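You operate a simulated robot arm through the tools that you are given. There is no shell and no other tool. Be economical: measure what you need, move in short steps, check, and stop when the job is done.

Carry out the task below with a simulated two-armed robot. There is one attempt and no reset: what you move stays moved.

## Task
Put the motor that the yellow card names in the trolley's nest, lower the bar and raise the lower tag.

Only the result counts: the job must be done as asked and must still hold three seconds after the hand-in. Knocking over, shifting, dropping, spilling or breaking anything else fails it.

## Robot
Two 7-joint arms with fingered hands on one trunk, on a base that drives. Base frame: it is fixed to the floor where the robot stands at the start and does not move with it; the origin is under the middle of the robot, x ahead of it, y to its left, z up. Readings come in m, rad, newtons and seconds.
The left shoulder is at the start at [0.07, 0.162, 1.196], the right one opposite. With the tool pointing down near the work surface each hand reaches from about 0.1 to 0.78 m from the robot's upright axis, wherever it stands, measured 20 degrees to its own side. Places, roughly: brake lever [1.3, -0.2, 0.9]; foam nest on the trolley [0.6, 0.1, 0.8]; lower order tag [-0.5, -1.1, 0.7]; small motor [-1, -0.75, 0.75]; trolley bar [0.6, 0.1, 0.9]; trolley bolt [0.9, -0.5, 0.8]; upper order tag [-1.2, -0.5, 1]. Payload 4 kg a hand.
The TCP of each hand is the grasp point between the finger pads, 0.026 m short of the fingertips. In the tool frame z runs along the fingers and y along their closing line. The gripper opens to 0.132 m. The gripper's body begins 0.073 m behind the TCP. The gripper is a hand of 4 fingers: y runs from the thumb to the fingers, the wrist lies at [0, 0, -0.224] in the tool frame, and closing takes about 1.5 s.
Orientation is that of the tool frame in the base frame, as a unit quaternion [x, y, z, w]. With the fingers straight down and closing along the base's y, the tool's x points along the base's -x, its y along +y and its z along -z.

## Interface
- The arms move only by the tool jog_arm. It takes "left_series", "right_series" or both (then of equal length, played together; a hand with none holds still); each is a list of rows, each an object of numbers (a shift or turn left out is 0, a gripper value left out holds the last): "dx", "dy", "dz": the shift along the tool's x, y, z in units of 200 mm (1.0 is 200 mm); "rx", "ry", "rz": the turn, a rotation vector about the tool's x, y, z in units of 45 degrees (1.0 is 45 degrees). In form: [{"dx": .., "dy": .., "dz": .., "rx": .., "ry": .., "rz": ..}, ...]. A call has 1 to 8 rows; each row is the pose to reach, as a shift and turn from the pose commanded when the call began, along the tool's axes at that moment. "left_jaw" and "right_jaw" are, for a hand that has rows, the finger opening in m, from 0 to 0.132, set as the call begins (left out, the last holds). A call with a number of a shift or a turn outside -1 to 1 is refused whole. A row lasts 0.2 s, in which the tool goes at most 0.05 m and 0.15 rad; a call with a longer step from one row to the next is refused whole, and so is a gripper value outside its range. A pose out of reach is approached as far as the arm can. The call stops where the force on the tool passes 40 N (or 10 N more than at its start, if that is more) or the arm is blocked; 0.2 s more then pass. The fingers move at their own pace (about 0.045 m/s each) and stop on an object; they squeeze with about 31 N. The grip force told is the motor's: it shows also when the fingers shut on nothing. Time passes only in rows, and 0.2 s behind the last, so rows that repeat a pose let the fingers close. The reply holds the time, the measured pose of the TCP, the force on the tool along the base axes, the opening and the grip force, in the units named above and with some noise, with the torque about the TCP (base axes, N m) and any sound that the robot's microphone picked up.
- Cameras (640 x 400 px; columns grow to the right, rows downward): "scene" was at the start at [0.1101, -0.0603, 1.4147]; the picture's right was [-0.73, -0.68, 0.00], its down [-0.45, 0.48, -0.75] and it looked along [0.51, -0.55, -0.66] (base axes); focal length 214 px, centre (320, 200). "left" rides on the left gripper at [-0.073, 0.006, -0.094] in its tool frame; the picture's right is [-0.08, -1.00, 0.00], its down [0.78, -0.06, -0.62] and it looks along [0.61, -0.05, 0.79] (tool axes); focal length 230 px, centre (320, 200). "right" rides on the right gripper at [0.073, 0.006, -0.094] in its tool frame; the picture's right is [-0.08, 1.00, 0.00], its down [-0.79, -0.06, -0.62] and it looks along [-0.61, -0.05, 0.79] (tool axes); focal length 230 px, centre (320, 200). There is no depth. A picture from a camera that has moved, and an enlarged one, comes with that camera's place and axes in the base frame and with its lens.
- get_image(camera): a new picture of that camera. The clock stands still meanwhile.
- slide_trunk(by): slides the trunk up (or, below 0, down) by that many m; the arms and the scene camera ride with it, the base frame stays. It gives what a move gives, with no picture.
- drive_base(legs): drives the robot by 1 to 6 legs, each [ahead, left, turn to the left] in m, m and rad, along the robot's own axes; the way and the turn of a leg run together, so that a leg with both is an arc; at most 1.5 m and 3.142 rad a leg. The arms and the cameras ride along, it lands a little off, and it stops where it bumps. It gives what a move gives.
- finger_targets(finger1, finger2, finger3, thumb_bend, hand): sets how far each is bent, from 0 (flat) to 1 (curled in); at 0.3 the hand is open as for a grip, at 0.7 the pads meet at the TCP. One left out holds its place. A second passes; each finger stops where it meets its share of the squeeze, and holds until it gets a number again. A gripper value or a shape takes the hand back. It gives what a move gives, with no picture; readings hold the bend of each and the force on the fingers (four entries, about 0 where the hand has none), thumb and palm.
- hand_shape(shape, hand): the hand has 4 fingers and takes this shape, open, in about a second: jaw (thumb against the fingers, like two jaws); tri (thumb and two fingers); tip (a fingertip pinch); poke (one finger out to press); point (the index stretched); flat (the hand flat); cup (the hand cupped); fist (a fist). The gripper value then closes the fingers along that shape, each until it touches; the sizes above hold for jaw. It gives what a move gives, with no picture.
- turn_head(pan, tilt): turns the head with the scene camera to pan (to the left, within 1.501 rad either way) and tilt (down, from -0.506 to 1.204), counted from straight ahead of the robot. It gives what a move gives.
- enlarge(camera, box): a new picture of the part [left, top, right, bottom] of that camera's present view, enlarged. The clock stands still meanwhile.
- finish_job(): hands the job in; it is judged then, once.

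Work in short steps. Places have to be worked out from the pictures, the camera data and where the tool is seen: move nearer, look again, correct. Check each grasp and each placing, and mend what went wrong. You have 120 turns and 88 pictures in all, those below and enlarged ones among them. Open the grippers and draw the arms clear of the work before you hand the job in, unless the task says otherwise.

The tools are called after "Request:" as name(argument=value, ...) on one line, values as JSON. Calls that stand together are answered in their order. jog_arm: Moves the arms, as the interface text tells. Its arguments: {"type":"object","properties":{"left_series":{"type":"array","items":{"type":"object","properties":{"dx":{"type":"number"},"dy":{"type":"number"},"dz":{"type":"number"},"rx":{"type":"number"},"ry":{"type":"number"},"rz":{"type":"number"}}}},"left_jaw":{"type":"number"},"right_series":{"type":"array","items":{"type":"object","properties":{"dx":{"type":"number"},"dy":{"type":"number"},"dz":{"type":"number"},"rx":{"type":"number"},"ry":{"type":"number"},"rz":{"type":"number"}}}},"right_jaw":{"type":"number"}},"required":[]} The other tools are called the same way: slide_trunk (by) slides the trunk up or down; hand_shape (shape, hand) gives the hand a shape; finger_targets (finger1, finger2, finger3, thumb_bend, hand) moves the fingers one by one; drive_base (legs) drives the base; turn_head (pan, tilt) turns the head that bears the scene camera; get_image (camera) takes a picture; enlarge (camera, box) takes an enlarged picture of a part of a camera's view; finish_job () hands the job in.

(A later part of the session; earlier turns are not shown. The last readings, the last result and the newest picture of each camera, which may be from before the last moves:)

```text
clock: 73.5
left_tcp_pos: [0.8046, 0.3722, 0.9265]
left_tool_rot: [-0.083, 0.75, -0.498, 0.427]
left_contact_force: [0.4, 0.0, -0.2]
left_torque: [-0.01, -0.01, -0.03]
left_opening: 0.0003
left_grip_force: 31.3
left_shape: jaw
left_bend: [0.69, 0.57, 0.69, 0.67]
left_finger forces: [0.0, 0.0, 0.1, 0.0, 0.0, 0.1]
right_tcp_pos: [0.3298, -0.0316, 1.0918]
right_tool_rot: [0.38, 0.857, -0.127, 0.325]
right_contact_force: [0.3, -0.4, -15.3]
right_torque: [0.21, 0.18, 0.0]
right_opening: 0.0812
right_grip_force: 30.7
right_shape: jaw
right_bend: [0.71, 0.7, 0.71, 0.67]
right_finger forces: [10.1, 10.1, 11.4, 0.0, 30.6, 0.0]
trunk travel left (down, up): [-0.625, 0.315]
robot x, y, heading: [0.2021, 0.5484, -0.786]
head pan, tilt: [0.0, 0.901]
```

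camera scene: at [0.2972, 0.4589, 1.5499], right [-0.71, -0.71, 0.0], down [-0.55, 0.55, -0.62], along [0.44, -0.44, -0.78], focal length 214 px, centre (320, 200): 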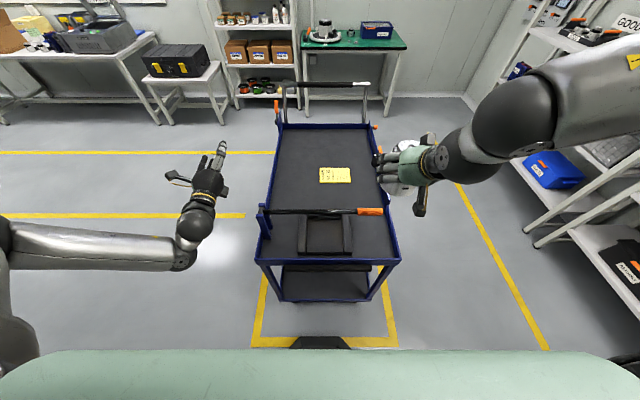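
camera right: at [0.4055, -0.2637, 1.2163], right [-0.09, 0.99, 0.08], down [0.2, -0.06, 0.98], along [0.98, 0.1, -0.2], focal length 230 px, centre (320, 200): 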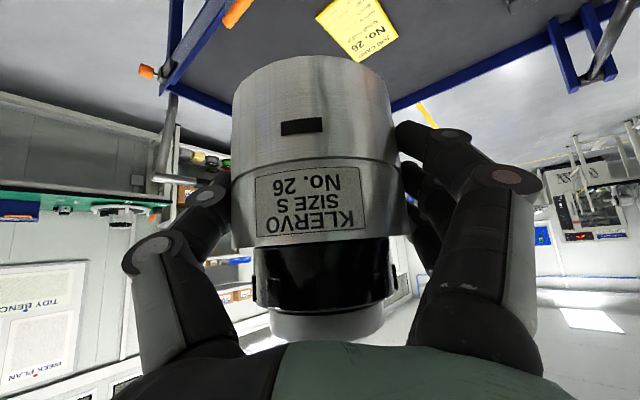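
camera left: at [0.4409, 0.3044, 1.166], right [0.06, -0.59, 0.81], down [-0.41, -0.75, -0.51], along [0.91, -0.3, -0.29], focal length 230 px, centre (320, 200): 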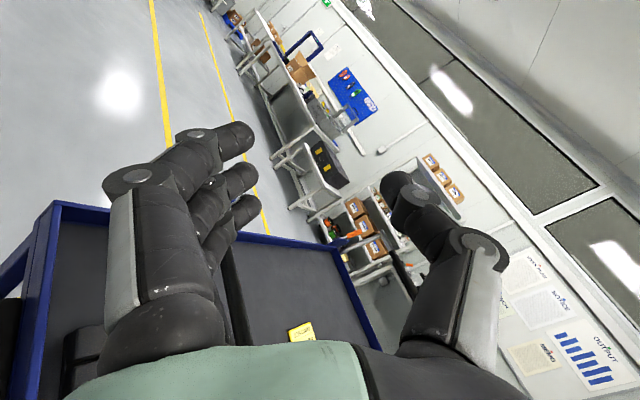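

The left arm can't fold further, so I drive back 0.1 m, then bring the left hand in front of the bar, left of its pad, pitched down.

Request:
drive_base(legs=[[-0.1, 0, 0]])

Request:
jog_arm(left_series=[{"dx": 0.17, "dy": -0.1, "rx": -0.05, "ry": 0.03}, {"dx": 0.35, "dy": -0.2, "rx": -0.1, "ry": 0.06}, {"dx": 0.53, "dy": -0.3, "rx": -0.15, "ry": 0.09}, {"dx": 0.7, "dy": -0.4, "rx": -0.2, "ry": 0.13}, {"dx": 0.87, "dy": -0.5, "dz": -0.01, "rx": -0.24, "ry": 0.16}, {"dx": 1.0, "dy": -0.58, "dz": -0.02, "rx": -0.276, "ry": 0.186}])

Request:
get_image(camera="scene")

```text
clock: 74.7
left_tcp_pos: [0.7346, 0.4416, 0.9263]
left_tool_rot: [-0.082, 0.75, -0.499, 0.427]
left_contact_force: [0.8, -0.9, 0.5]
left_torque: [-0.03, 0.0, 0.02]
left_opening: 0.0
left_grip_force: 31.1
left_shape: jaw
left_bend: [0.69, 0.57, 0.69, 0.67]
left_finger forces: [0.0, 0.0, 0.1, 0.0, 0.0, 0.0]
right_tcp_pos: [0.2587, 0.0384, 1.0917]
right_tool_rot: [0.381, 0.856, -0.128, 0.324]
right_contact_force: [0.1, -0.1, -15.5]
right_torque: [0.19, 0.15, 0.02]
right_opening: 0.0814
right_grip_force: 31.2
right_shape: jaw
right_bend: [0.71, 0.7, 0.71, 0.67]
right_finger forces: [9.9, 10.1, 11.5, 0.0, 30.6, 0.1]
trunk travel left (down, up): [-0.625, 0.315]
robot x, y, heading: [0.1355, 0.6168, -0.789]
head pan, tilt: [0.0, 0.901]
```

```text
clock: 76.1
left_tcp_pos: [0.5737, 0.2785, 0.9085]
left_tool_rot: [-0.092, 0.828, -0.419, 0.36]
left_contact_force: [0.7, -0.2, -0.1]
left_torque: [-0.03, 0.02, -0.01]
left_opening: 0.0003
left_grip_force: 30.6
left_shape: jaw
left_bend: [0.69, 0.57, 0.69, 0.67]
left_finger forces: [0.0, 0.1, 0.0, 0.0, 0.0, 0.0]
left hand out of reach, approached as far as the arm can: row 1, 2, 3, 4
right_tcp_pos: [0.2594, 0.0388, 1.0905]
right_tool_rot: [0.381, 0.857, -0.128, 0.321]
right_contact_force: [0.9, -0.3, -14.6]
right_torque: [0.2, 0.17, 0.01]
right_opening: 0.0814
right_grip_force: 31.3
right_shape: jaw
right_bend: [0.71, 0.7, 0.71, 0.67]
right_finger forces: [9.9, 10.2, 11.6, 0.1, 30.6, 0.0]
trunk travel left (down, up): [-0.625, 0.315]
robot x, y, heading: [0.1301, 0.6203, -0.79]
head pan, tilt: [0.0, 0.901]
```

```text
32 pictures are left
camera scene: at [0.2272, 0.5283, 1.3498], right [-0.71, -0.71, 0.0], down [-0.55, 0.56, -0.62], along [0.44, -0.44, -0.79], focal length 214 px, centre (320, 200)
```

scene: 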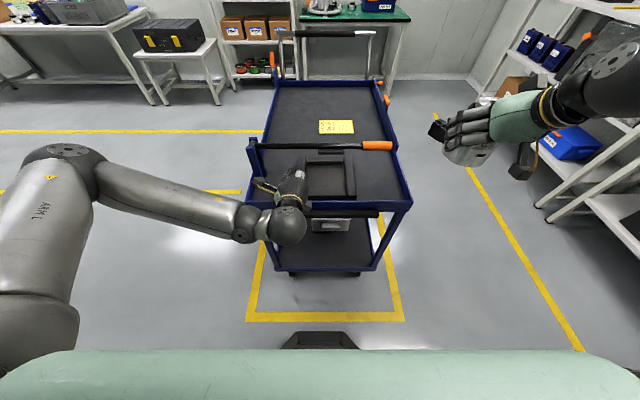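

The hand is in front of the bar. I zoom to check its height against the bar.

Request:
enlarge(camera="scene", box=[240, 130, 420, 240])

Request:
get_image(camera="left")

```text
3.56 times, centred on (330, 185) of scene
camera zoom: at [0.2272, 0.5283, 1.3498], right [-0.71, -0.71, 0.0], down [-0.55, 0.56, -0.62], along [0.44, -0.44, -0.79], focal length 763 px, centre (284, 253)
```

zoom: 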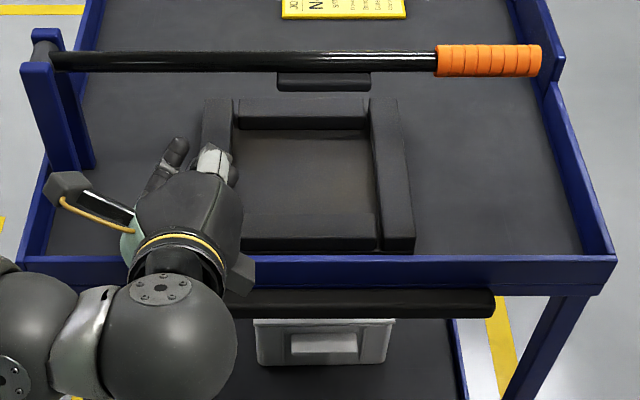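

```text
30 pictures are left
camera left: at [0.5643, 0.3724, 0.9799], right [-0.09, -0.59, 0.8], down [-0.99, -0.01, -0.12], along [0.08, -0.8, -0.59], focal length 230 px, centre (320, 200)
```

left: 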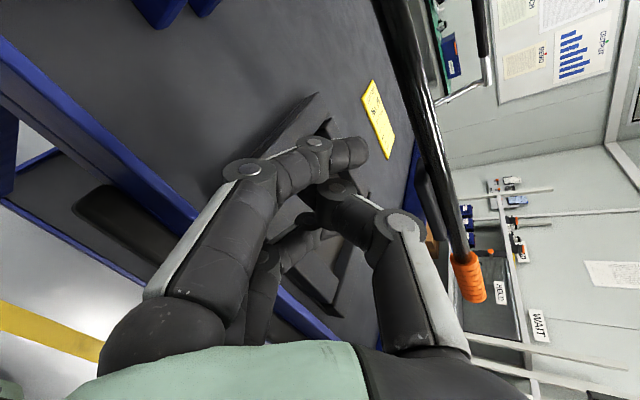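

Bar is at z≈0.946, 0.652 m ahead; the fingers are below it. I lower 2 cm and push the fingers forward beneath the bar.

Request:
jog_arm(left_series=[{"dx": 0.052, "dy": 0.076, "dz": 0.039}, {"dx": 0.02, "dy": 0.013, "dz": 0.2}, {"dx": -0.015, "dy": -0.05, "dz": 0.37}, {"dx": -0.05, "dy": -0.113, "dz": 0.545}])

Request:
enlarge(camera="scene", box=[240, 130, 420, 240])

```text
clock: 77.1
left_tcp_pos: [0.6504, 0.2017, 0.8891]
left_tool_rot: [-0.09, 0.829, -0.42, 0.359]
left_contact_force: [0.1, 0.1, 0.7]
left_torque: [-0.04, 0.02, -0.01]
left_opening: 0.0
left_grip_force: 30.5
left_shape: jaw
left_bend: [0.69, 0.57, 0.69, 0.67]
left_finger forces: [0.0, 0.0, 0.0, 0.0, 0.0, 0.0]
right_tcp_pos: [0.2575, 0.0382, 1.0903]
right_tool_rot: [0.382, 0.856, -0.129, 0.323]
right_contact_force: [0.6, -0.9, -15.4]
right_torque: [0.24, 0.14, -0.02]
right_opening: 0.0814
right_grip_force: 30.5
right_shape: jaw
right_bend: [0.71, 0.7, 0.71, 0.67]
right_finger forces: [10.0, 10.1, 11.5, 0.0, 30.8, 0.0]
trunk travel left (down, up): [-0.625, 0.315]
robot x, y, heading: [0.1302, 0.6182, -0.783]
head pan, tilt: [0.0, 0.901]
```

```text
3.56 times, centred on (330, 185) of scene
camera zoom: at [0.226, 0.528, 1.3498], right [-0.71, -0.71, 0.0], down [-0.55, 0.56, -0.62], along [0.44, -0.44, -0.79], focal length 763 px, centre (284, 253)
```

zoom: 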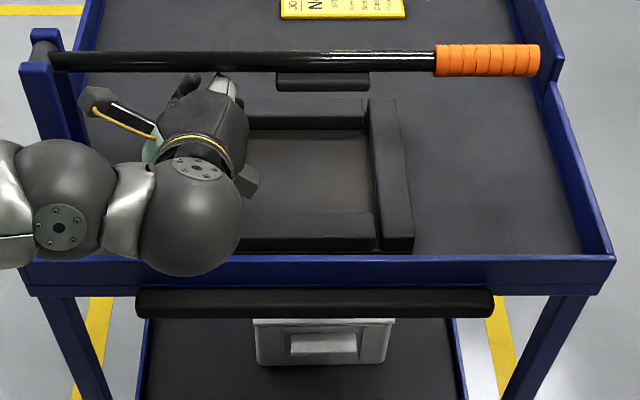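

The fingers are under the bar. I lift it along its hinge arc to about 50°.

Request:
jog_arm(left_series=[{"dx": -0.078, "dy": -0.114, "dz": -0.058}, {"dx": -0.169, "dy": -0.247, "dz": -0.126}, {"dx": -0.249, "dy": -0.365, "dz": -0.186}, {"dx": -0.339, "dy": -0.426, "dz": -0.228}, {"dx": -0.441, "dy": -0.469, "dz": -0.264}])

Request:
get_image(camera="scene")

```text
clock: 78.3
left_tcp_pos: [0.6629, 0.2128, 1.0284]
left_tool_rot: [-0.091, 0.828, -0.419, 0.361]
left_contact_force: [-1.7, -0.1, -3.8]
left_torque: [-0.13, 0.05, -0.04]
left_opening: 0.0
left_grip_force: 31.0
left_shape: jaw
left_bend: [0.68, 0.57, 0.69, 0.67]
left_finger forces: [3.8, 0.1, 0.0, 0.1, 0.0, 0.0]
right_tcp_pos: [0.2582, 0.0392, 1.0915]
right_tool_rot: [0.381, 0.857, -0.127, 0.323]
right_contact_force: [0.3, -0.2, -15.3]
right_torque: [0.19, 0.16, -0.01]
right_opening: 0.0815
right_grip_force: 30.9
right_shape: jaw
right_bend: [0.71, 0.7, 0.71, 0.67]
right_finger forces: [10.0, 10.1, 11.5, 0.0, 30.7, 0.1]
trunk travel left (down, up): [-0.625, 0.315]
robot x, y, heading: [0.1394, 0.6188, -0.786]
head pan, tilt: [0.0, 0.901]
```

```text
28 pictures are left
camera scene: at [0.2256, 0.5288, 1.3499], right [-0.71, -0.71, 0.0], down [-0.55, 0.56, -0.62], along [0.44, -0.44, -0.78], focal length 214 px, centre (320, 200)
```

scene: 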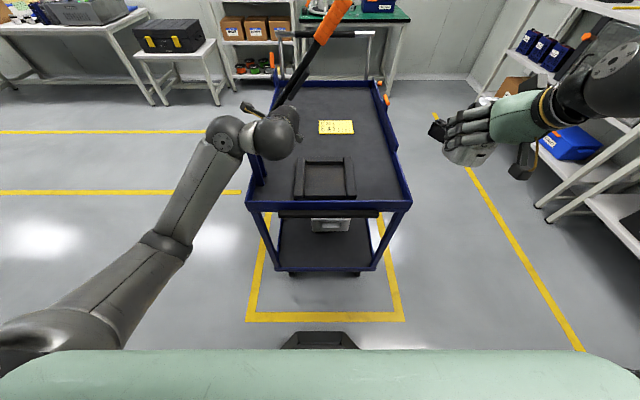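

The bar swings up easily (4 N). I carry on to about 80°.

Request:
jog_arm(left_series=[{"dx": -0.11, "dy": -0.017, "dz": -0.03}, {"dx": -0.223, "dy": -0.034, "dz": -0.058}, {"dx": -0.337, "dy": -0.025, "dz": -0.077}])

Request:
get_image(camera="scene")

```text
clock: 79.1
left_tcp_pos: [0.7015, 0.2507, 1.0745]
left_tool_rot: [-0.09, 0.828, -0.421, 0.36]
left_contact_force: [0.1, -0.8, 0.4]
left_torque: [-0.05, -0.03, 0.01]
left_opening: 0.0
left_grip_force: 30.5
left_shape: jaw
left_bend: [0.69, 0.57, 0.69, 0.67]
left_finger forces: [0.0, 0.1, 0.0, 0.0, 0.0, 0.0]
right_tcp_pos: [0.2575, 0.0396, 1.0916]
right_tool_rot: [0.381, 0.857, -0.127, 0.323]
right_contact_force: [-0.1, 0.0, -13.8]
right_torque: [0.22, 0.17, -0.02]
right_opening: 0.0814
right_grip_force: 30.9
right_shape: jaw
right_bend: [0.71, 0.7, 0.71, 0.67]
right_finger forces: [10.0, 10.2, 11.5, 0.0, 30.7, 0.0]
trunk travel left (down, up): [-0.625, 0.315]
robot x, y, heading: [0.1353, 0.6209, -0.787]
head pan, tilt: [0.0, 0.901]
```

```text
27 pictures are left
camera scene: at [0.2255, 0.5293, 1.35], right [-0.71, -0.71, 0.0], down [-0.55, 0.56, -0.62], along [0.44, -0.44, -0.78], focal length 214 px, centre (320, 200)
```

scene: 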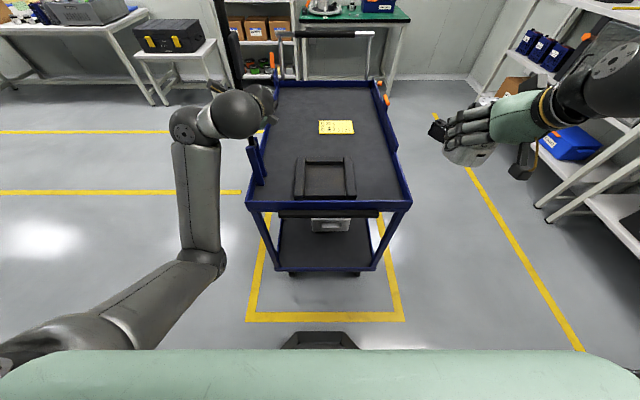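

The bar has gone past vertical and rests open on its own (no force). I draw the left hand back and bring the motor halfway towards the nest.

Request:
jog_arm(left_series=[{"dz": -0.15}, {"dz": -0.3}, {"dz": -0.45}, {"dz": -0.6}], right_series=[{"dx": -0.04, "dy": 0.19, "dz": 0.083}, {"dx": -0.08, "dy": 0.38, "dz": 0.166}, {"dx": -0.12, "dy": 0.57, "dz": 0.25}, {"dx": -0.164, "dy": 0.76, "dz": 0.334}])

Request:
get_image(camera="scene")

```text
clock: 80.1
left_tcp_pos: [0.6219, 0.3261, 1.1181]
left_tool_rot: [-0.091, 0.829, -0.42, 0.358]
left_contact_force: [0.1, 0.0, 0.1]
left_torque: [-0.01, 0.01, 0.01]
left_opening: 0.0
left_grip_force: 31.2
left_shape: jaw
left_bend: [0.69, 0.57, 0.69, 0.67]
left_finger forces: [0.0, 0.1, 0.0, 0.1, 0.0, 0.0]
right_tcp_pos: [0.4199, 0.0894, 1.0634]
right_tool_rot: [0.384, 0.856, -0.129, 0.321]
right_contact_force: [0.2, -1.0, -15.1]
right_torque: [0.22, 0.19, 0.01]
right_opening: 0.0819
right_grip_force: 31.6
right_shape: jaw
right_bend: [0.71, 0.7, 0.71, 0.67]
right_finger forces: [10.4, 10.4, 11.1, 0.0, 31.1, 0.0]
trunk travel left (down, up): [-0.625, 0.315]
robot x, y, heading: [0.1326, 0.6194, -0.786]
head pan, tilt: [0.0, 0.901]
```

```text
26 pictures are left
camera scene: at [0.2286, 0.5274, 1.3495], right [-0.71, -0.71, 0.0], down [-0.55, 0.56, -0.62], along [0.44, -0.44, -0.79], focal length 214 px, centre (320, 200)
```

scene: 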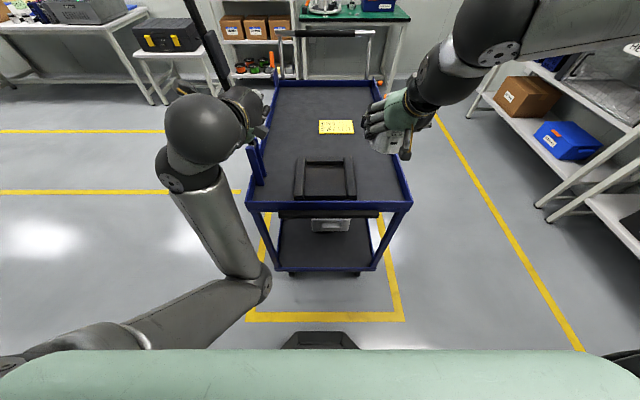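

The bar stays open. I refine the nest's place with a zoom before lowering.

Request:
enlarge(camera="scene", box=[276, 145, 376, 207])

```text
6.40 times, centred on (326, 176) of scene
camera zoom: at [0.2286, 0.5274, 1.3495], right [-0.71, -0.71, 0.0], down [-0.55, 0.56, -0.62], along [0.44, -0.44, -0.79], focal length 1373 px, centre (282, 354)
```

zoom: 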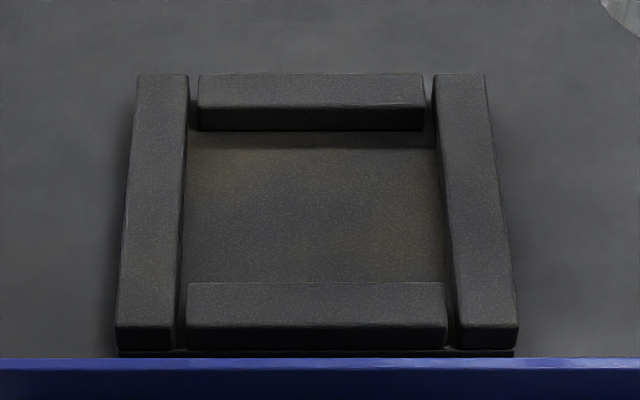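

Nest centre ≈(0.586,0.146), wall tops ≈0.83. I bring the motor above it (bottom ≈0.875) and shift the left hand a little aside.

Request:
jog_arm(left_series=[{"dx": -0.06, "dy": 0.04}, {"dx": -0.12, "dy": 0.08}, {"dx": -0.18, "dy": 0.12}, {"dx": -0.25, "dy": 0.16}, {"dx": -0.32, "dy": 0.21}, {"dx": -0.32, "dy": 0.21}], right_series=[{"dx": 0.0, "dy": 0.19, "dz": 0.1}, {"dx": 0.02, "dy": 0.38, "dz": 0.2}, {"dx": 0.05, "dy": 0.57, "dz": 0.31}, {"dx": 0.09, "dy": 0.74, "dz": 0.43}, {"dx": 0.14, "dy": 0.78, "dz": 0.59}, {"dx": 0.19, "dy": 0.78, "dz": 0.735}])

Request:
get_image(camera="right")

Request:
get_image(camera="scene")

```text
clock: 80.6
left_tcp_pos: [0.6654, 0.359, 1.1053]
left_tool_rot: [-0.088, 0.825, -0.373, 0.415]
left_contact_force: [0.1, -1.2, 0.2]
left_torque: [0.02, -0.01, 0.02]
left_opening: 0.0
left_grip_force: 31.1
left_shape: jaw
left_bend: [0.69, 0.57, 0.69, 0.67]
left_finger forces: [0.0, 0.0, 0.1, 0.1, 0.0, 0.0]
left hand out of reach, approached as far as the arm can: row 1, 2
right_tcp_pos: [0.4651, 0.1082, 1.0449]
right_tool_rot: [0.382, 0.856, -0.128, 0.324]
right_contact_force: [0.2, -0.1, -13.3]
right_torque: [0.21, 0.23, 0.01]
right_opening: 0.0822
right_grip_force: 30.7
right_shape: jaw
right_bend: [0.71, 0.7, 0.71, 0.68]
right_finger forces: [11.4, 10.5, 11.5, 0.0, 31.9, 0.0]
right hand out of reach, approached as far as the arm can: row 2
trunk travel left (down, up): [-0.625, 0.315]
robot x, y, heading: [0.1369, 0.6188, -0.784]
head pan, tilt: [0.0, 0.901]
stopped in row 2 (left hand): the arm was blocked; the commanded pose is now the measured one
```

```text
24 pictures are left
camera right: at [0.3899, 0.1958, 1.0673], right [0.77, 0.63, 0.08], down [0.07, -0.2, 0.98], along [0.63, -0.75, -0.2], focal length 230 px, centre (320, 200)
```

right: 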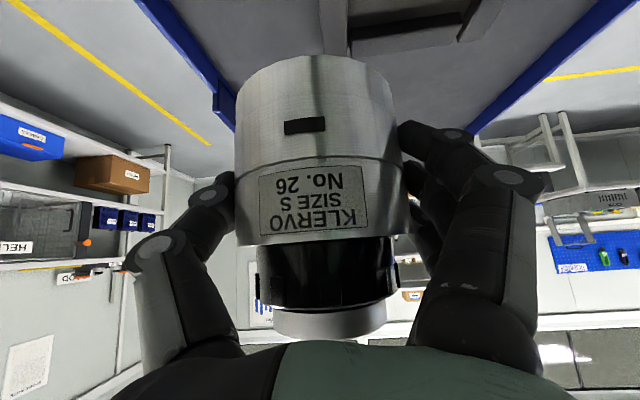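

```text
23 pictures are left
camera scene: at [0.2279, 0.527, 1.3496], right [-0.71, -0.71, 0.0], down [-0.55, 0.56, -0.62], along [0.44, -0.44, -0.79], focal length 214 px, centre (320, 200)
```

scene: 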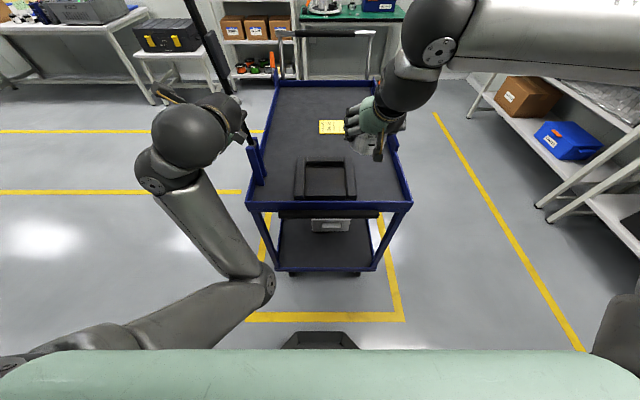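

The left arm hit a joint limit and stays where it is, clear. I continue with the right hand alone.

Request:
jog_arm(right_series=[{"dx": 0.0, "dy": 0.15, "dz": 0.06}, {"dx": 0.02, "dy": 0.3, "dz": 0.13}, {"dx": 0.05, "dy": 0.44, "dz": 0.25}, {"dx": 0.09, "dy": 0.555, "dz": 0.37}, {"dx": 0.14, "dy": 0.555, "dz": 0.49}, {"dx": 0.19, "dy": 0.555, "dz": 0.61}])

Request:
get_image(camera="scene")

Request:
get_image(camera="right")

```text
clock: 82.0
left_tcp_pos: [0.6637, 0.3593, 1.1049]
left_tool_rot: [-0.089, 0.825, -0.373, 0.414]
left_contact_force: [0.0, -0.6, 0.6]
left_torque: [0.0, -0.03, 0.0]
left_opening: 0.0002
left_grip_force: 31.4
left_shape: jaw
left_bend: [0.69, 0.57, 0.69, 0.67]
left_finger forces: [0.1, 0.0, 0.0, 0.1, 0.0, 0.0]
right_tcp_pos: [0.4812, 0.0761, 0.9714]
right_tool_rot: [0.381, 0.857, -0.128, 0.324]
right_contact_force: [-0.2, -0.1, -14.9]
right_torque: [0.21, 0.2, 0.01]
right_opening: 0.081
right_grip_force: 31.1
right_shape: jaw
right_bend: [0.72, 0.7, 0.71, 0.67]
right_finger forces: [10.5, 10.4, 10.9, 0.1, 30.7, 0.0]
right hand out of reach, approached as far as the arm can: row 1, 2, 3, 4, 5, 6
trunk travel left (down, up): [-0.625, 0.315]
robot x, y, heading: [0.1346, 0.6206, -0.788]
head pan, tilt: [0.0, 0.901]
```

```text
22 pictures are left
camera scene: at [0.2269, 0.5281, 1.3497], right [-0.71, -0.71, 0.0], down [-0.55, 0.56, -0.62], along [0.44, -0.44, -0.79], focal length 214 px, centre (320, 200)
```

scene: 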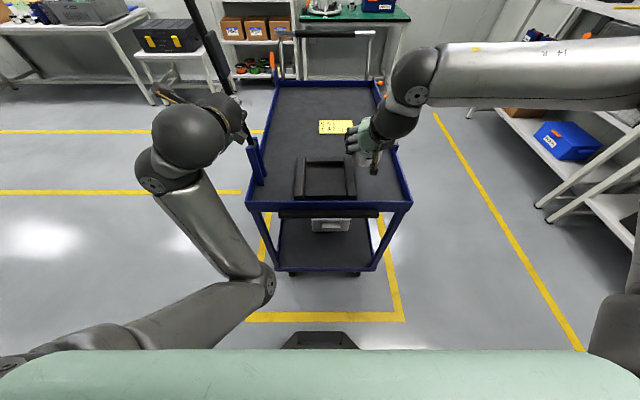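

```text
21 pictures are left
camera right: at [0.4062, 0.1636, 0.9948], right [0.77, 0.63, 0.08], down [0.06, -0.2, 0.98], along [0.63, -0.75, -0.2], focal length 230 px, centre (320, 200)
```

right: 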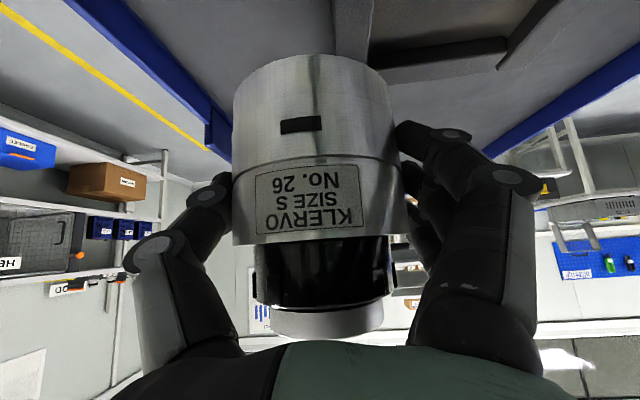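

The right arm reaches its sideways limit 12 cm short, so I retract the left hand a little and let the base carry the motor left 12 cm.

Request:
jog_arm(left_series=[{"dz": -0.1}, {"dz": -0.2}, {"dz": -0.3}])

Request:
drive_base(legs=[[0.01, 0.123, 0]])

Request:
get_image(camera="scene")

```text
clock: 83.0
left_tcp_pos: [0.6638, 0.3892, 1.1192]
left_tool_rot: [-0.089, 0.811, -0.338, 0.47]
left_contact_force: [-0.7, 0.3, -0.4]
left_torque: [-0.04, -0.02, 0.03]
left_opening: 0.0
left_grip_force: 30.9
left_shape: jaw
left_bend: [0.69, 0.57, 0.69, 0.67]
left_finger forces: [0.1, 0.0, 0.0, 0.0, 0.0, 0.1]
left hand out of reach, approached as far as the arm can: row 1, 2, 3
right_tcp_pos: [0.4796, 0.077, 0.9689]
right_tool_rot: [0.381, 0.858, -0.127, 0.321]
right_contact_force: [0.4, 0.1, -13.6]
right_torque: [0.21, 0.18, -0.03]
right_opening: 0.081
right_grip_force: 30.5
right_shape: jaw
right_bend: [0.72, 0.7, 0.71, 0.67]
right_finger forces: [10.3, 10.6, 10.9, 0.0, 30.6, 0.0]
trunk travel left (down, up): [-0.625, 0.315]
robot x, y, heading: [0.1357, 0.6188, -0.787]
head pan, tilt: [0.0, 0.901]
stopped in row 3 (left hand): the arm was blocked; the commanded pose is now the measured one
```

```text
clock: 84.3
left_tcp_pos: [0.7559, 0.469, 1.1186]
left_tool_rot: [-0.089, 0.811, -0.337, 0.47]
left_contact_force: [-0.3, -0.3, 0.0]
left_torque: [-0.01, -0.01, 0.02]
left_opening: 0.0001
left_grip_force: 31.1
left_shape: jaw
left_bend: [0.69, 0.57, 0.69, 0.67]
left_finger forces: [0.0, 0.0, 0.0, 0.0, 0.0, 0.1]
right_tcp_pos: [0.5748, 0.1562, 0.9718]
right_tool_rot: [0.38, 0.857, -0.127, 0.324]
right_contact_force: [0.6, 0.1, -14.6]
right_torque: [0.23, 0.13, 0.03]
right_opening: 0.0811
right_grip_force: 31.1
right_shape: jaw
right_bend: [0.72, 0.7, 0.71, 0.67]
right_finger forces: [10.3, 10.4, 11.0, 0.1, 30.6, 0.0]
trunk travel left (down, up): [-0.625, 0.315]
robot x, y, heading: [0.2247, 0.697, -0.789]
head pan, tilt: [0.0, 0.901]
```

```text
20 pictures are left
camera scene: at [0.3193, 0.6081, 1.3498], right [-0.71, -0.71, 0.0], down [-0.55, 0.56, -0.62], along [0.44, -0.44, -0.78], focal length 214 px, centre (320, 200)
```

scene: 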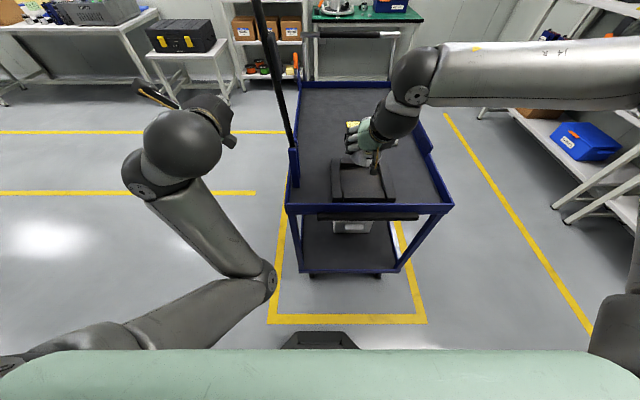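

Motor is near above the nest. I zoom to check alignment.

Request:
enlarge(camera="scene", box=[316, 120, 416, 207])

Request:
get_image(camera="right")

```text
4.60 times, centred on (366, 164) of scene
camera zoom: at [0.3193, 0.6081, 1.3498], right [-0.71, -0.71, 0.0], down [-0.55, 0.56, -0.62], along [0.44, -0.44, -0.78], focal length 986 px, centre (108, 368)
```

zoom: 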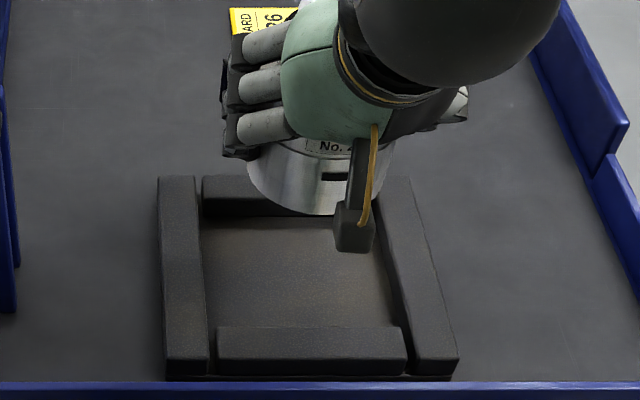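

```text
18 pictures are left
camera right: at [0.4993, 0.2438, 0.9955], right [0.77, 0.63, 0.08], down [0.06, -0.2, 0.98], along [0.63, -0.75, -0.2], focal length 230 px, centre (320, 200)
```

right: 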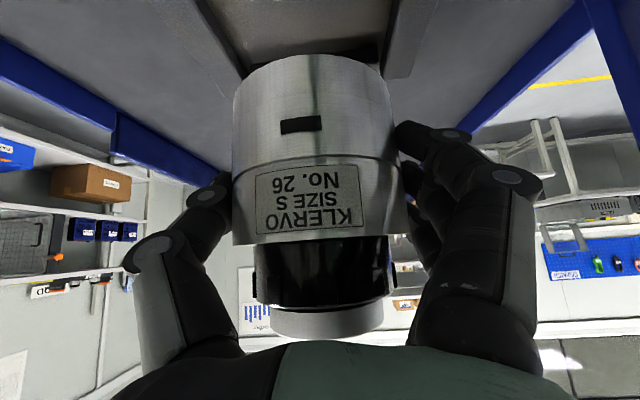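

Nest centre again gives (0.583,0.1455); the motor needs about 12 mm forward. I correct and lower to just above the floor of the nest.

Request:
jog_arm(right_series=[{"dx": -0.035, "dy": -0.015, "dz": 0.04}, {"dx": 0.03, "dy": -0.02, "dz": 0.12}, {"dx": 0.1, "dy": -0.025, "dz": 0.21}, {"dx": 0.17, "dy": -0.025, "dz": 0.29}, {"dx": 0.236, "dy": -0.025, "dz": 0.37}])

Request:
enlarge(camera="scene", box=[316, 120, 416, 207])

```text
clock: 85.5
left_tcp_pos: [0.7568, 0.4692, 1.1186]
left_tool_rot: [-0.089, 0.811, -0.337, 0.469]
left_contact_force: [1.0, 0.0, -1.0]
left_torque: [-0.02, 0.01, 0.0]
left_opening: 0.0
left_grip_force: 31.2
left_shape: jaw
left_bend: [0.69, 0.57, 0.69, 0.67]
left_finger forces: [0.0, 0.0, 0.1, 0.1, 0.1, 0.0]
right_tcp_pos: [0.5619, 0.1325, 0.8943]
right_tool_rot: [0.38, 0.857, -0.126, 0.326]
right_contact_force: [0.6, -0.2, -15.5]
right_torque: [0.21, 0.14, -0.01]
right_opening: 0.0814
right_grip_force: 31.7
right_shape: jaw
right_bend: [0.72, 0.7, 0.71, 0.67]
right_finger forces: [10.3, 10.3, 10.9, 0.1, 30.5, 0.1]
right hand out of reach, approached as far as the arm can: row 3, 4, 5
trunk travel left (down, up): [-0.625, 0.315]
robot x, y, heading: [0.2275, 0.697, -0.785]
head pan, tilt: [0.0, 0.901]
```

```text
4.60 times, centred on (366, 164) of scene
camera zoom: at [0.3197, 0.608, 1.3498], right [-0.71, -0.71, 0.0], down [-0.55, 0.56, -0.62], along [0.44, -0.44, -0.79], focal length 986 px, centre (108, 368)
```

zoom: 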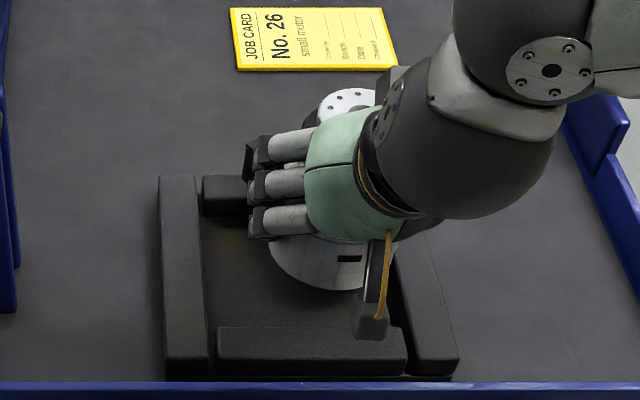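

The arm drifts right again as it lowers, so I use the base (2.3 cm left) and then the trunk for lowering.

Request:
drive_base(legs=[[0.004, 0.023, 0]])

Request:
enlarge(camera="scene", box=[316, 120, 416, 207])

```text
clock: 86.3
left_tcp_pos: [0.7731, 0.48, 1.1196]
left_tool_rot: [-0.089, 0.811, -0.337, 0.47]
left_contact_force: [-0.9, -0.2, 0.0]
left_torque: [0.01, -0.02, 0.02]
left_opening: 0.0
left_grip_force: 30.7
left_shape: jaw
left_bend: [0.69, 0.57, 0.69, 0.67]
left_finger forces: [0.0, 0.1, 0.0, 0.0, 0.0, 0.0]
right_tcp_pos: [0.5787, 0.1447, 0.895]
right_tool_rot: [0.381, 0.856, -0.124, 0.325]
right_contact_force: [-0.7, -1.7, -15.2]
right_torque: [0.24, 0.14, 0.04]
right_opening: 0.0812
right_grip_force: 30.7
right_shape: jaw
right_bend: [0.72, 0.7, 0.71, 0.67]
right_finger forces: [10.2, 10.2, 10.9, 0.1, 30.7, 0.1]
trunk travel left (down, up): [-0.625, 0.315]
robot x, y, heading: [0.2457, 0.7062, -0.785]
head pan, tilt: [0.0, 0.901]
```

```text
4.60 times, centred on (366, 164) of scene
camera zoom: at [0.3365, 0.6202, 1.3499], right [-0.71, -0.71, 0.0], down [-0.55, 0.56, -0.62], along [0.44, -0.44, -0.78], focal length 986 px, centre (108, 368)
```

zoom: 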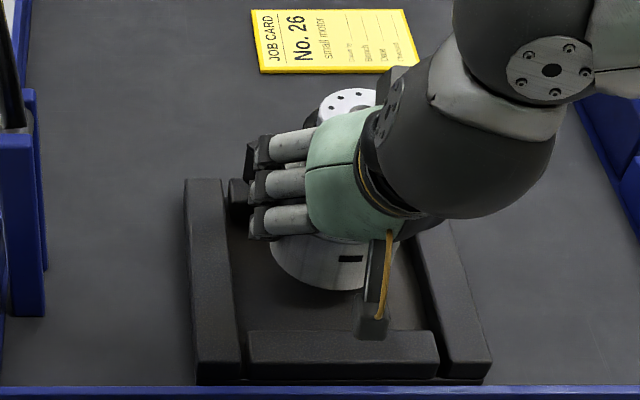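

Well centred left–right. I lower by the trunk in small steps, watching the force.

Request:
slide_trunk(by=-0.02)

```text
clock: 87.0
left_tcp_pos: [0.7748, 0.4827, 1.0996]
left_tool_rot: [-0.088, 0.811, -0.338, 0.47]
left_contact_force: [-0.6, -0.5, 1.1]
left_torque: [-0.04, 0.0, -0.02]
left_opening: 0.0
left_grip_force: 31.0
left_shape: jaw
left_bend: [0.69, 0.57, 0.69, 0.67]
left_finger forces: [0.0, 0.1, 0.0, 0.1, 0.0, 0.0]
right_tcp_pos: [0.5786, 0.1463, 0.8756]
right_tool_rot: [0.381, 0.856, -0.127, 0.325]
right_contact_force: [-3.3, 2.1, -6.5]
right_torque: [-0.17, -0.05, -0.12]
right_opening: 0.081
right_grip_force: 30.9
right_shape: jaw
right_bend: [0.71, 0.7, 0.72, 0.67]
right_finger forces: [9.0, 10.6, 9.9, 0.0, 32.2, 0.0]
trunk travel left (down, up): [-0.605, 0.335]
robot x, y, heading: [0.2444, 0.7104, -0.785]
head pan, tilt: [0.0, 0.901]
```

Contact now (load down to 6.5 N, pushing back 4 N), a bit early. I look.

Request:
enlarge(camera="scene", box=[326, 140, 396, 207])

Request:
get_image(camera="right")

```text
5.97 times, centred on (361, 174) of scene
camera zoom: at [0.3377, 0.6231, 1.3301], right [-0.71, -0.71, 0.0], down [-0.55, 0.55, -0.62], along [0.44, -0.44, -0.78], focal length 1280 px, centre (75, 358)
```

zoom: 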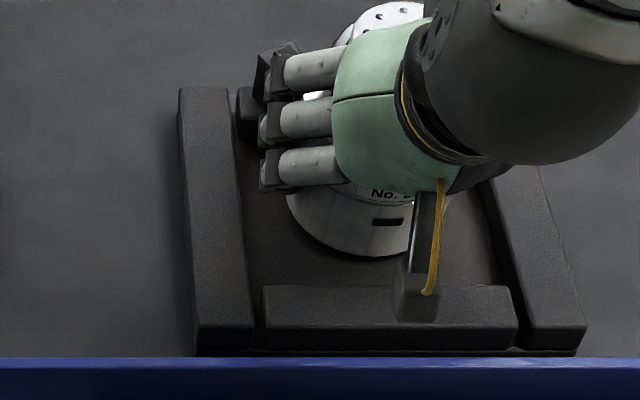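

```text
14 pictures are left
camera right: at [0.5038, 0.2348, 0.8987], right [0.77, 0.63, 0.08], down [0.06, -0.2, 0.98], along [0.63, -0.75, -0.2], focal length 230 px, centre (320, 200)
```

right: 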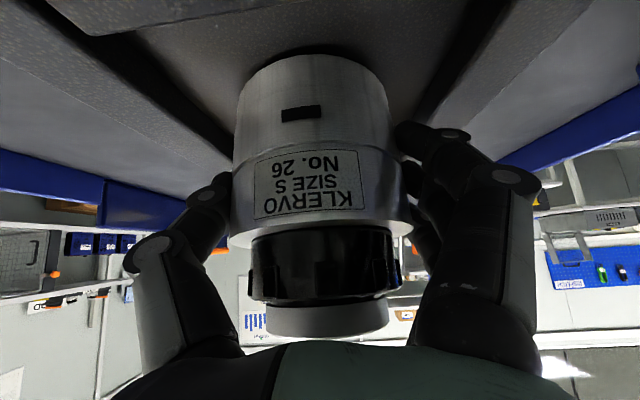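

It could be floor contact or an edge. I lower another 6 mm to see how the load changes.

Request:
slide_trunk(by=-0.006)

Request:
enlarge(camera="right", box=[180, 20, 480, 207])

```text
clock: 87.5
left_tcp_pos: [0.7718, 0.4837, 1.0941]
left_tool_rot: [-0.088, 0.81, -0.338, 0.47]
left_contact_force: [-0.1, 0.6, 0.2]
left_torque: [-0.01, 0.01, 0.02]
left_opening: 0.0002
left_grip_force: 31.3
left_shape: jaw
left_bend: [0.69, 0.57, 0.69, 0.67]
left_finger forces: [0.0, 0.0, 0.0, 0.0, 0.0, 0.0]
right_tcp_pos: [0.5793, 0.1466, 0.8712]
right_tool_rot: [0.38, 0.856, -0.128, 0.327]
right_contact_force: [-7.5, 2.0, 5.7]
right_torque: [-0.32, -0.08, -0.11]
right_opening: 0.0805
right_grip_force: 31.0
right_shape: jaw
right_bend: [0.71, 0.7, 0.72, 0.67]
right_finger forces: [8.5, 10.1, 10.0, 0.1, 33.5, 0.0]
trunk travel left (down, up): [-0.599, 0.341]
robot x, y, heading: [0.2459, 0.7105, -0.788]
head pan, tilt: [0.0, 0.901]
```

```text
2.13 times, centred on (330, 114) of right
camera zoom: at [0.5034, 0.2355, 0.8949], right [0.77, 0.63, 0.08], down [0.06, -0.2, 0.98], along [0.63, -0.75, -0.19], focal length 491 px, centre (299, 384)
```

zoom: 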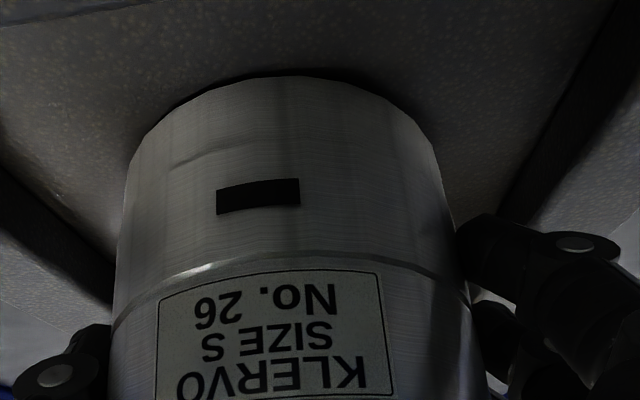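

The nest floor now carries the motor fully (+21 N), and it stands upright inside the walls. I ease off 3 mm and open the hand moderately.

Request:
slide_trunk(by=0.003)

Request:
jog_arm(right_series=[{}, {}, {}, {}, {}], right_jaw=0.11)

Request:
get_image(camera="right")

```text
clock: 88.0
left_tcp_pos: [0.7727, 0.4836, 1.0966]
left_tool_rot: [-0.089, 0.811, -0.337, 0.471]
left_contact_force: [-0.3, -0.4, -0.5]
left_torque: [0.0, 0.0, -0.04]
left_opening: 0.0002
left_grip_force: 31.0
left_shape: jaw
left_bend: [0.69, 0.57, 0.69, 0.67]
left_finger forces: [0.0, 0.0, 0.0, 0.1, 0.1, 0.0]
right_tcp_pos: [0.5788, 0.1469, 0.8732]
right_tool_rot: [0.381, 0.856, -0.127, 0.325]
right_contact_force: [-4.3, -0.2, -0.2]
right_torque: [-0.27, -0.13, -0.12]
right_opening: 0.0809
right_grip_force: 30.8
right_shape: jaw
right_bend: [0.71, 0.7, 0.72, 0.67]
right_finger forces: [8.4, 10.3, 10.0, 0.1, 33.1, 0.0]
trunk travel left (down, up): [-0.602, 0.338]
robot x, y, heading: [0.2488, 0.7118, -0.785]
head pan, tilt: [0.0, 0.901]
```

```text
clock: 89.2
left_tcp_pos: [0.7749, 0.4836, 1.0971]
left_tool_rot: [-0.09, 0.81, -0.337, 0.471]
left_contact_force: [-1.0, 0.8, 0.7]
left_torque: [0.0, 0.03, 0.01]
left_opening: 0.0
left_grip_force: 30.8
left_shape: jaw
left_bend: [0.69, 0.57, 0.69, 0.67]
left_finger forces: [0.1, 0.0, 0.1, 0.0, 0.0, 0.0]
right_tcp_pos: [0.5801, 0.148, 0.8721]
right_tool_rot: [0.38, 0.857, -0.126, 0.325]
right_contact_force: [0.1, -0.6, 1.1]
right_torque: [0.01, -0.01, -0.01]
right_opening: 0.1097
right_grip_force: 0.0
right_shape: jaw
right_bend: [0.56, 0.56, 0.56, 0.52]
right_finger forces: [0.0, 0.1, 0.0, 0.0, 0.0, 0.0]
trunk travel left (down, up): [-0.602, 0.338]
robot x, y, heading: [0.2432, 0.7107, -0.785]
head pan, tilt: [0.0, 0.901]
```

```text
12 pictures are left
camera right: at [0.5039, 0.2355, 0.8959], right [0.77, 0.63, 0.08], down [0.06, -0.2, 0.98], along [0.63, -0.75, -0.2], focal length 230 px, centre (320, 200)
```

right: 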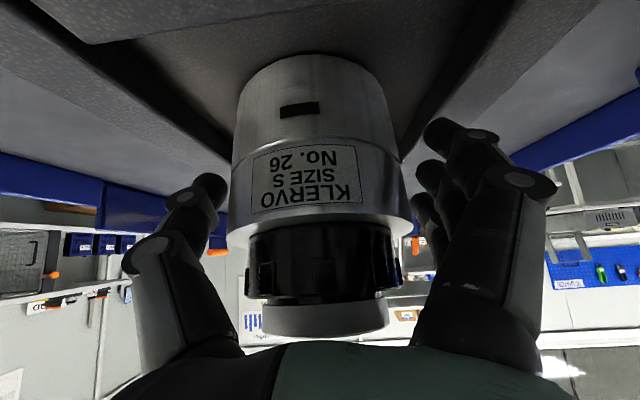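

Motor released and standing. I retreat along the finger axis, cancelling the earlier unreached 2 cm sideways command so that the thumb doesn't touch the motor.

Request:
jog_arm(right_series=[{"dx": -0.02, "dy": -0.113, "dz": -0.06}, {"dx": -0.02, "dy": -0.113, "dz": -0.15}, {"dx": -0.02, "dy": -0.113, "dz": -0.27}, {"dx": -0.02, "dy": -0.113, "dz": -0.4}])

Request:
enlarge(camera="scene", box=[290, 100, 430, 207])

```text
clock: 90.2
left_tcp_pos: [0.7751, 0.4839, 1.097]
left_tool_rot: [-0.09, 0.81, -0.338, 0.47]
left_contact_force: [0.4, 0.0, 0.0]
left_torque: [0.01, 0.0, -0.01]
left_opening: 0.0002
left_grip_force: 30.5
left_shape: jaw
left_bend: [0.69, 0.57, 0.69, 0.67]
left_finger forces: [0.0, 0.1, 0.1, 0.0, 0.0, 0.1]
right_tcp_pos: [0.5297, 0.1674, 0.9355]
right_tool_rot: [0.38, 0.857, -0.127, 0.325]
right_contact_force: [0.0, 0.6, -0.5]
right_torque: [-0.01, 0.02, -0.01]
right_opening: 0.11
right_grip_force: 0.1
right_shape: jaw
right_bend: [0.56, 0.56, 0.56, 0.52]
right_finger forces: [0.0, 0.0, 0.0, 0.1, 0.0, 0.0]
trunk travel left (down, up): [-0.602, 0.338]
robot x, y, heading: [0.2457, 0.7076, -0.783]
head pan, tilt: [0.0, 0.901]
```

```text
3.74 times, centred on (360, 154) of scene
camera zoom: at [0.337, 0.6247, 1.3272], right [-0.71, -0.71, 0.0], down [-0.55, 0.55, -0.62], along [0.44, -0.44, -0.78], focal length 802 px, centre (170, 374)
```

zoom: 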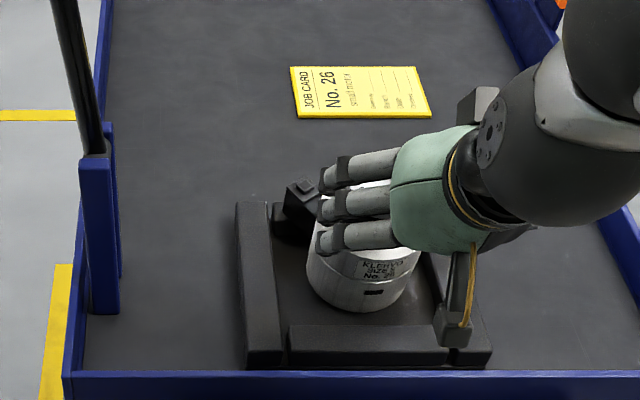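

Clean release. I withdraw the right hand further, up and to the right.

Request:
jog_arm(right_series=[{"dz": -0.15}, {"dz": -0.32, "dx": -0.05}, {"dz": -0.45, "dx": -0.12, "dy": -0.08}, {"dz": -0.5, "dx": -0.2, "dy": -0.25}, {"dz": -0.5, "dx": -0.25, "dy": -0.45}, {"dz": -0.5, "dx": -0.25, "dy": -0.65}, {"dz": -0.5, "dx": -0.25, "dy": -0.85}])

Request:
enlarge(camera="scene", box=[300, 110, 420, 200])

```text
clock: 91.8
left_tcp_pos: [0.7723, 0.4834, 1.0981]
left_tool_rot: [-0.089, 0.811, -0.337, 0.47]
left_contact_force: [-0.1, 0.2, 0.2]
left_torque: [0.01, 0.02, 0.05]
left_opening: 0.0001
left_grip_force: 30.3
left_shape: jaw
left_bend: [0.69, 0.57, 0.69, 0.67]
left_finger forces: [0.0, 0.0, 0.0, 0.0, 0.0, 0.0]
right_tcp_pos: [0.3794, 0.0665, 1.0402]
right_tool_rot: [0.38, 0.856, -0.126, 0.326]
right_contact_force: [-0.5, -0.3, -0.8]
right_torque: [0.01, -0.03, 0.03]
right_opening: 0.1102
right_grip_force: 0.0
right_shape: jaw
right_bend: [0.56, 0.56, 0.56, 0.52]
right_finger forces: [0.0, 0.0, 0.0, 0.0, 0.0, 0.0]
trunk travel left (down, up): [-0.602, 0.338]
robot x, y, heading: [0.2496, 0.7135, -0.784]
head pan, tilt: [0.0, 0.901]
```

```text
4.44 times, centred on (360, 155) of scene
camera zoom: at [0.3357, 0.6225, 1.3271], right [-0.71, -0.71, 0.0], down [-0.55, 0.56, -0.62], along [0.44, -0.44, -0.78], focal length 953 px, centre (142, 400)
```

zoom: 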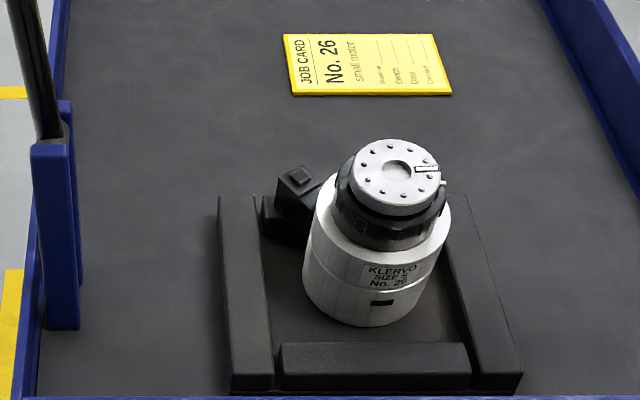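

The motor is in, but leans about 8° towards me: its plug (at back-left, reaching ~7 cm from the axis) sits on the far wall. There are ~27 mm free on the near side, so I'll regrasp, lift, and set it ~19 mm nearer. I shift the base 5 cm left first for reach.

Request:
drive_base(legs=[[0.0, 0.05, 0]])

```text
clock: 92.8
left_tcp_pos: [0.8088, 0.5166, 1.0964]
left_tool_rot: [-0.089, 0.811, -0.338, 0.47]
left_contact_force: [-0.5, 0.0, -0.4]
left_torque: [-0.01, 0.02, -0.05]
left_opening: 0.0
left_grip_force: 31.0
left_shape: jaw
left_bend: [0.69, 0.57, 0.69, 0.67]
left_finger forces: [0.1, 0.0, 0.1, 0.0, 0.0, 0.0]
right_tcp_pos: [0.4146, 0.1019, 1.0395]
right_tool_rot: [0.381, 0.856, -0.128, 0.325]
right_contact_force: [0.0, 1.0, 0.0]
right_torque: [0.01, 0.01, -0.02]
right_opening: 0.1099
right_grip_force: 0.0
right_shape: jaw
right_bend: [0.56, 0.56, 0.56, 0.52]
right_finger forces: [0.0, 0.0, 0.0, 0.1, 0.0, 0.1]
trunk travel left (down, up): [-0.602, 0.338]
robot x, y, heading: [0.2765, 0.7446, -0.786]
head pan, tilt: [0.0, 0.901]
```

Move to the pre-grasp point behind and above the motor.

Request:
jog_arm(right_series=[{"dy": 0.2}, {"dy": 0.4}, {"dy": 0.6}, {"dy": 0.74, "dx": 0.03, "dz": 0.08}, {"dx": 0.12, "dy": 0.74, "dz": 0.23}, {"dx": 0.19, "dy": 0.74, "dz": 0.36}, {"dx": 0.25, "dy": 0.74, "dz": 0.482}], right_jaw=0.125)

Request:
get_image(camera="right")

```text
clock: 94.4
left_tcp_pos: [0.8098, 0.5164, 1.0974]
left_tool_rot: [-0.089, 0.811, -0.337, 0.471]
left_contact_force: [0.9, -0.4, 0.5]
left_torque: [-0.03, 0.05, 0.0]
left_opening: 0.0
left_grip_force: 30.9
left_shape: jaw
left_bend: [0.69, 0.57, 0.69, 0.67]
left_finger forces: [0.0, 0.1, 0.0, 0.0, 0.0, 0.1]
right_tcp_pos: [0.5446, 0.1847, 0.9352]
right_tool_rot: [0.38, 0.857, -0.127, 0.325]
right_contact_force: [-0.2, 0.0, -0.3]
right_torque: [0.04, -0.02, -0.01]
right_opening: 0.1247
right_grip_force: 0.0
right_shape: jaw
right_bend: [0.41, 0.41, 0.41, 0.38]
right_finger forces: [0.1, 0.0, 0.1, 0.1, 0.1, 0.0]
trunk travel left (down, up): [-0.602, 0.338]
robot x, y, heading: [0.2814, 0.7448, -0.788]
head pan, tilt: [0.0, 0.901]
```

```text
9 pictures are left
camera right: at [0.4686, 0.2732, 0.96], right [0.77, 0.63, 0.08], down [0.06, -0.2, 0.98], along [0.63, -0.75, -0.2], focal length 230 px, centre (320, 200)
```

right: 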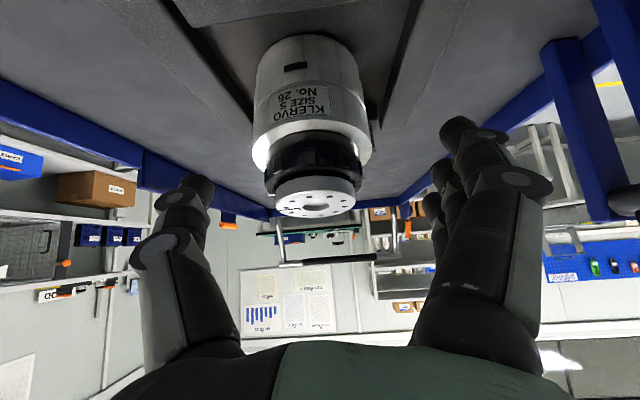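

Motor is centred within 5 mm. I advance 8 cm, and close.

Request:
jog_arm(right_series=[{"dy": -0.02, "dz": 0.1}, {"dy": -0.02, "dz": 0.2}, {"dy": -0.02, "dz": 0.3}, {"dy": -0.02, "dz": 0.41}])

Request:
jog_arm(right_series=[{}, {}, {}, {}, {}, {}, {}], right_jaw=0.06)

```text
clock: 95.4
left_tcp_pos: [0.8083, 0.5171, 1.0944]
left_tool_rot: [-0.088, 0.811, -0.338, 0.47]
left_contact_force: [-0.2, 0.8, -0.1]
left_torque: [-0.01, -0.01, 0.01]
left_opening: 0.0001
left_grip_force: 30.8
left_shape: jaw
left_bend: [0.69, 0.57, 0.69, 0.67]
left_finger forces: [0.0, 0.0, 0.0, 0.0, 0.0, 0.0]
right_tcp_pos: [0.5788, 0.1438, 0.8745]
right_tool_rot: [0.381, 0.856, -0.127, 0.325]
right_contact_force: [0.1, -0.4, -0.3]
right_torque: [-0.01, 0.01, -0.02]
right_opening: 0.125
right_grip_force: 0.0
right_shape: jaw
right_bend: [0.41, 0.41, 0.41, 0.38]
right_finger forces: [0.0, 0.1, 0.0, 0.0, 0.1, 0.0]
trunk travel left (down, up): [-0.602, 0.338]
robot x, y, heading: [0.279, 0.7451, -0.793]
head pan, tilt: [0.0, 0.901]
```

```text
clock: 97.0
left_tcp_pos: [0.8083, 0.5162, 1.0985]
left_tool_rot: [-0.09, 0.811, -0.337, 0.47]
left_contact_force: [0.4, -0.2, -0.4]
left_torque: [-0.01, -0.01, 0.01]
left_opening: 0.0
left_grip_force: 30.8
left_shape: jaw
left_bend: [0.69, 0.57, 0.69, 0.67]
left_finger forces: [0.1, 0.1, 0.0, 0.0, 0.0, 0.1]
right_tcp_pos: [0.5783, 0.1438, 0.875]
right_tool_rot: [0.381, 0.856, -0.127, 0.325]
right_contact_force: [-2.7, -3.3, 0.1]
right_torque: [0.0, 0.06, 0.03]
right_opening: 0.0808
right_grip_force: 31.2
right_shape: jaw
right_bend: [0.72, 0.71, 0.72, 0.67]
right_finger forces: [8.9, 9.0, 9.0, 0.0, 31.5, 0.0]
trunk travel left (down, up): [-0.602, 0.338]
robot x, y, heading: [0.2788, 0.7432, -0.788]
head pan, tilt: [0.0, 0.901]
```

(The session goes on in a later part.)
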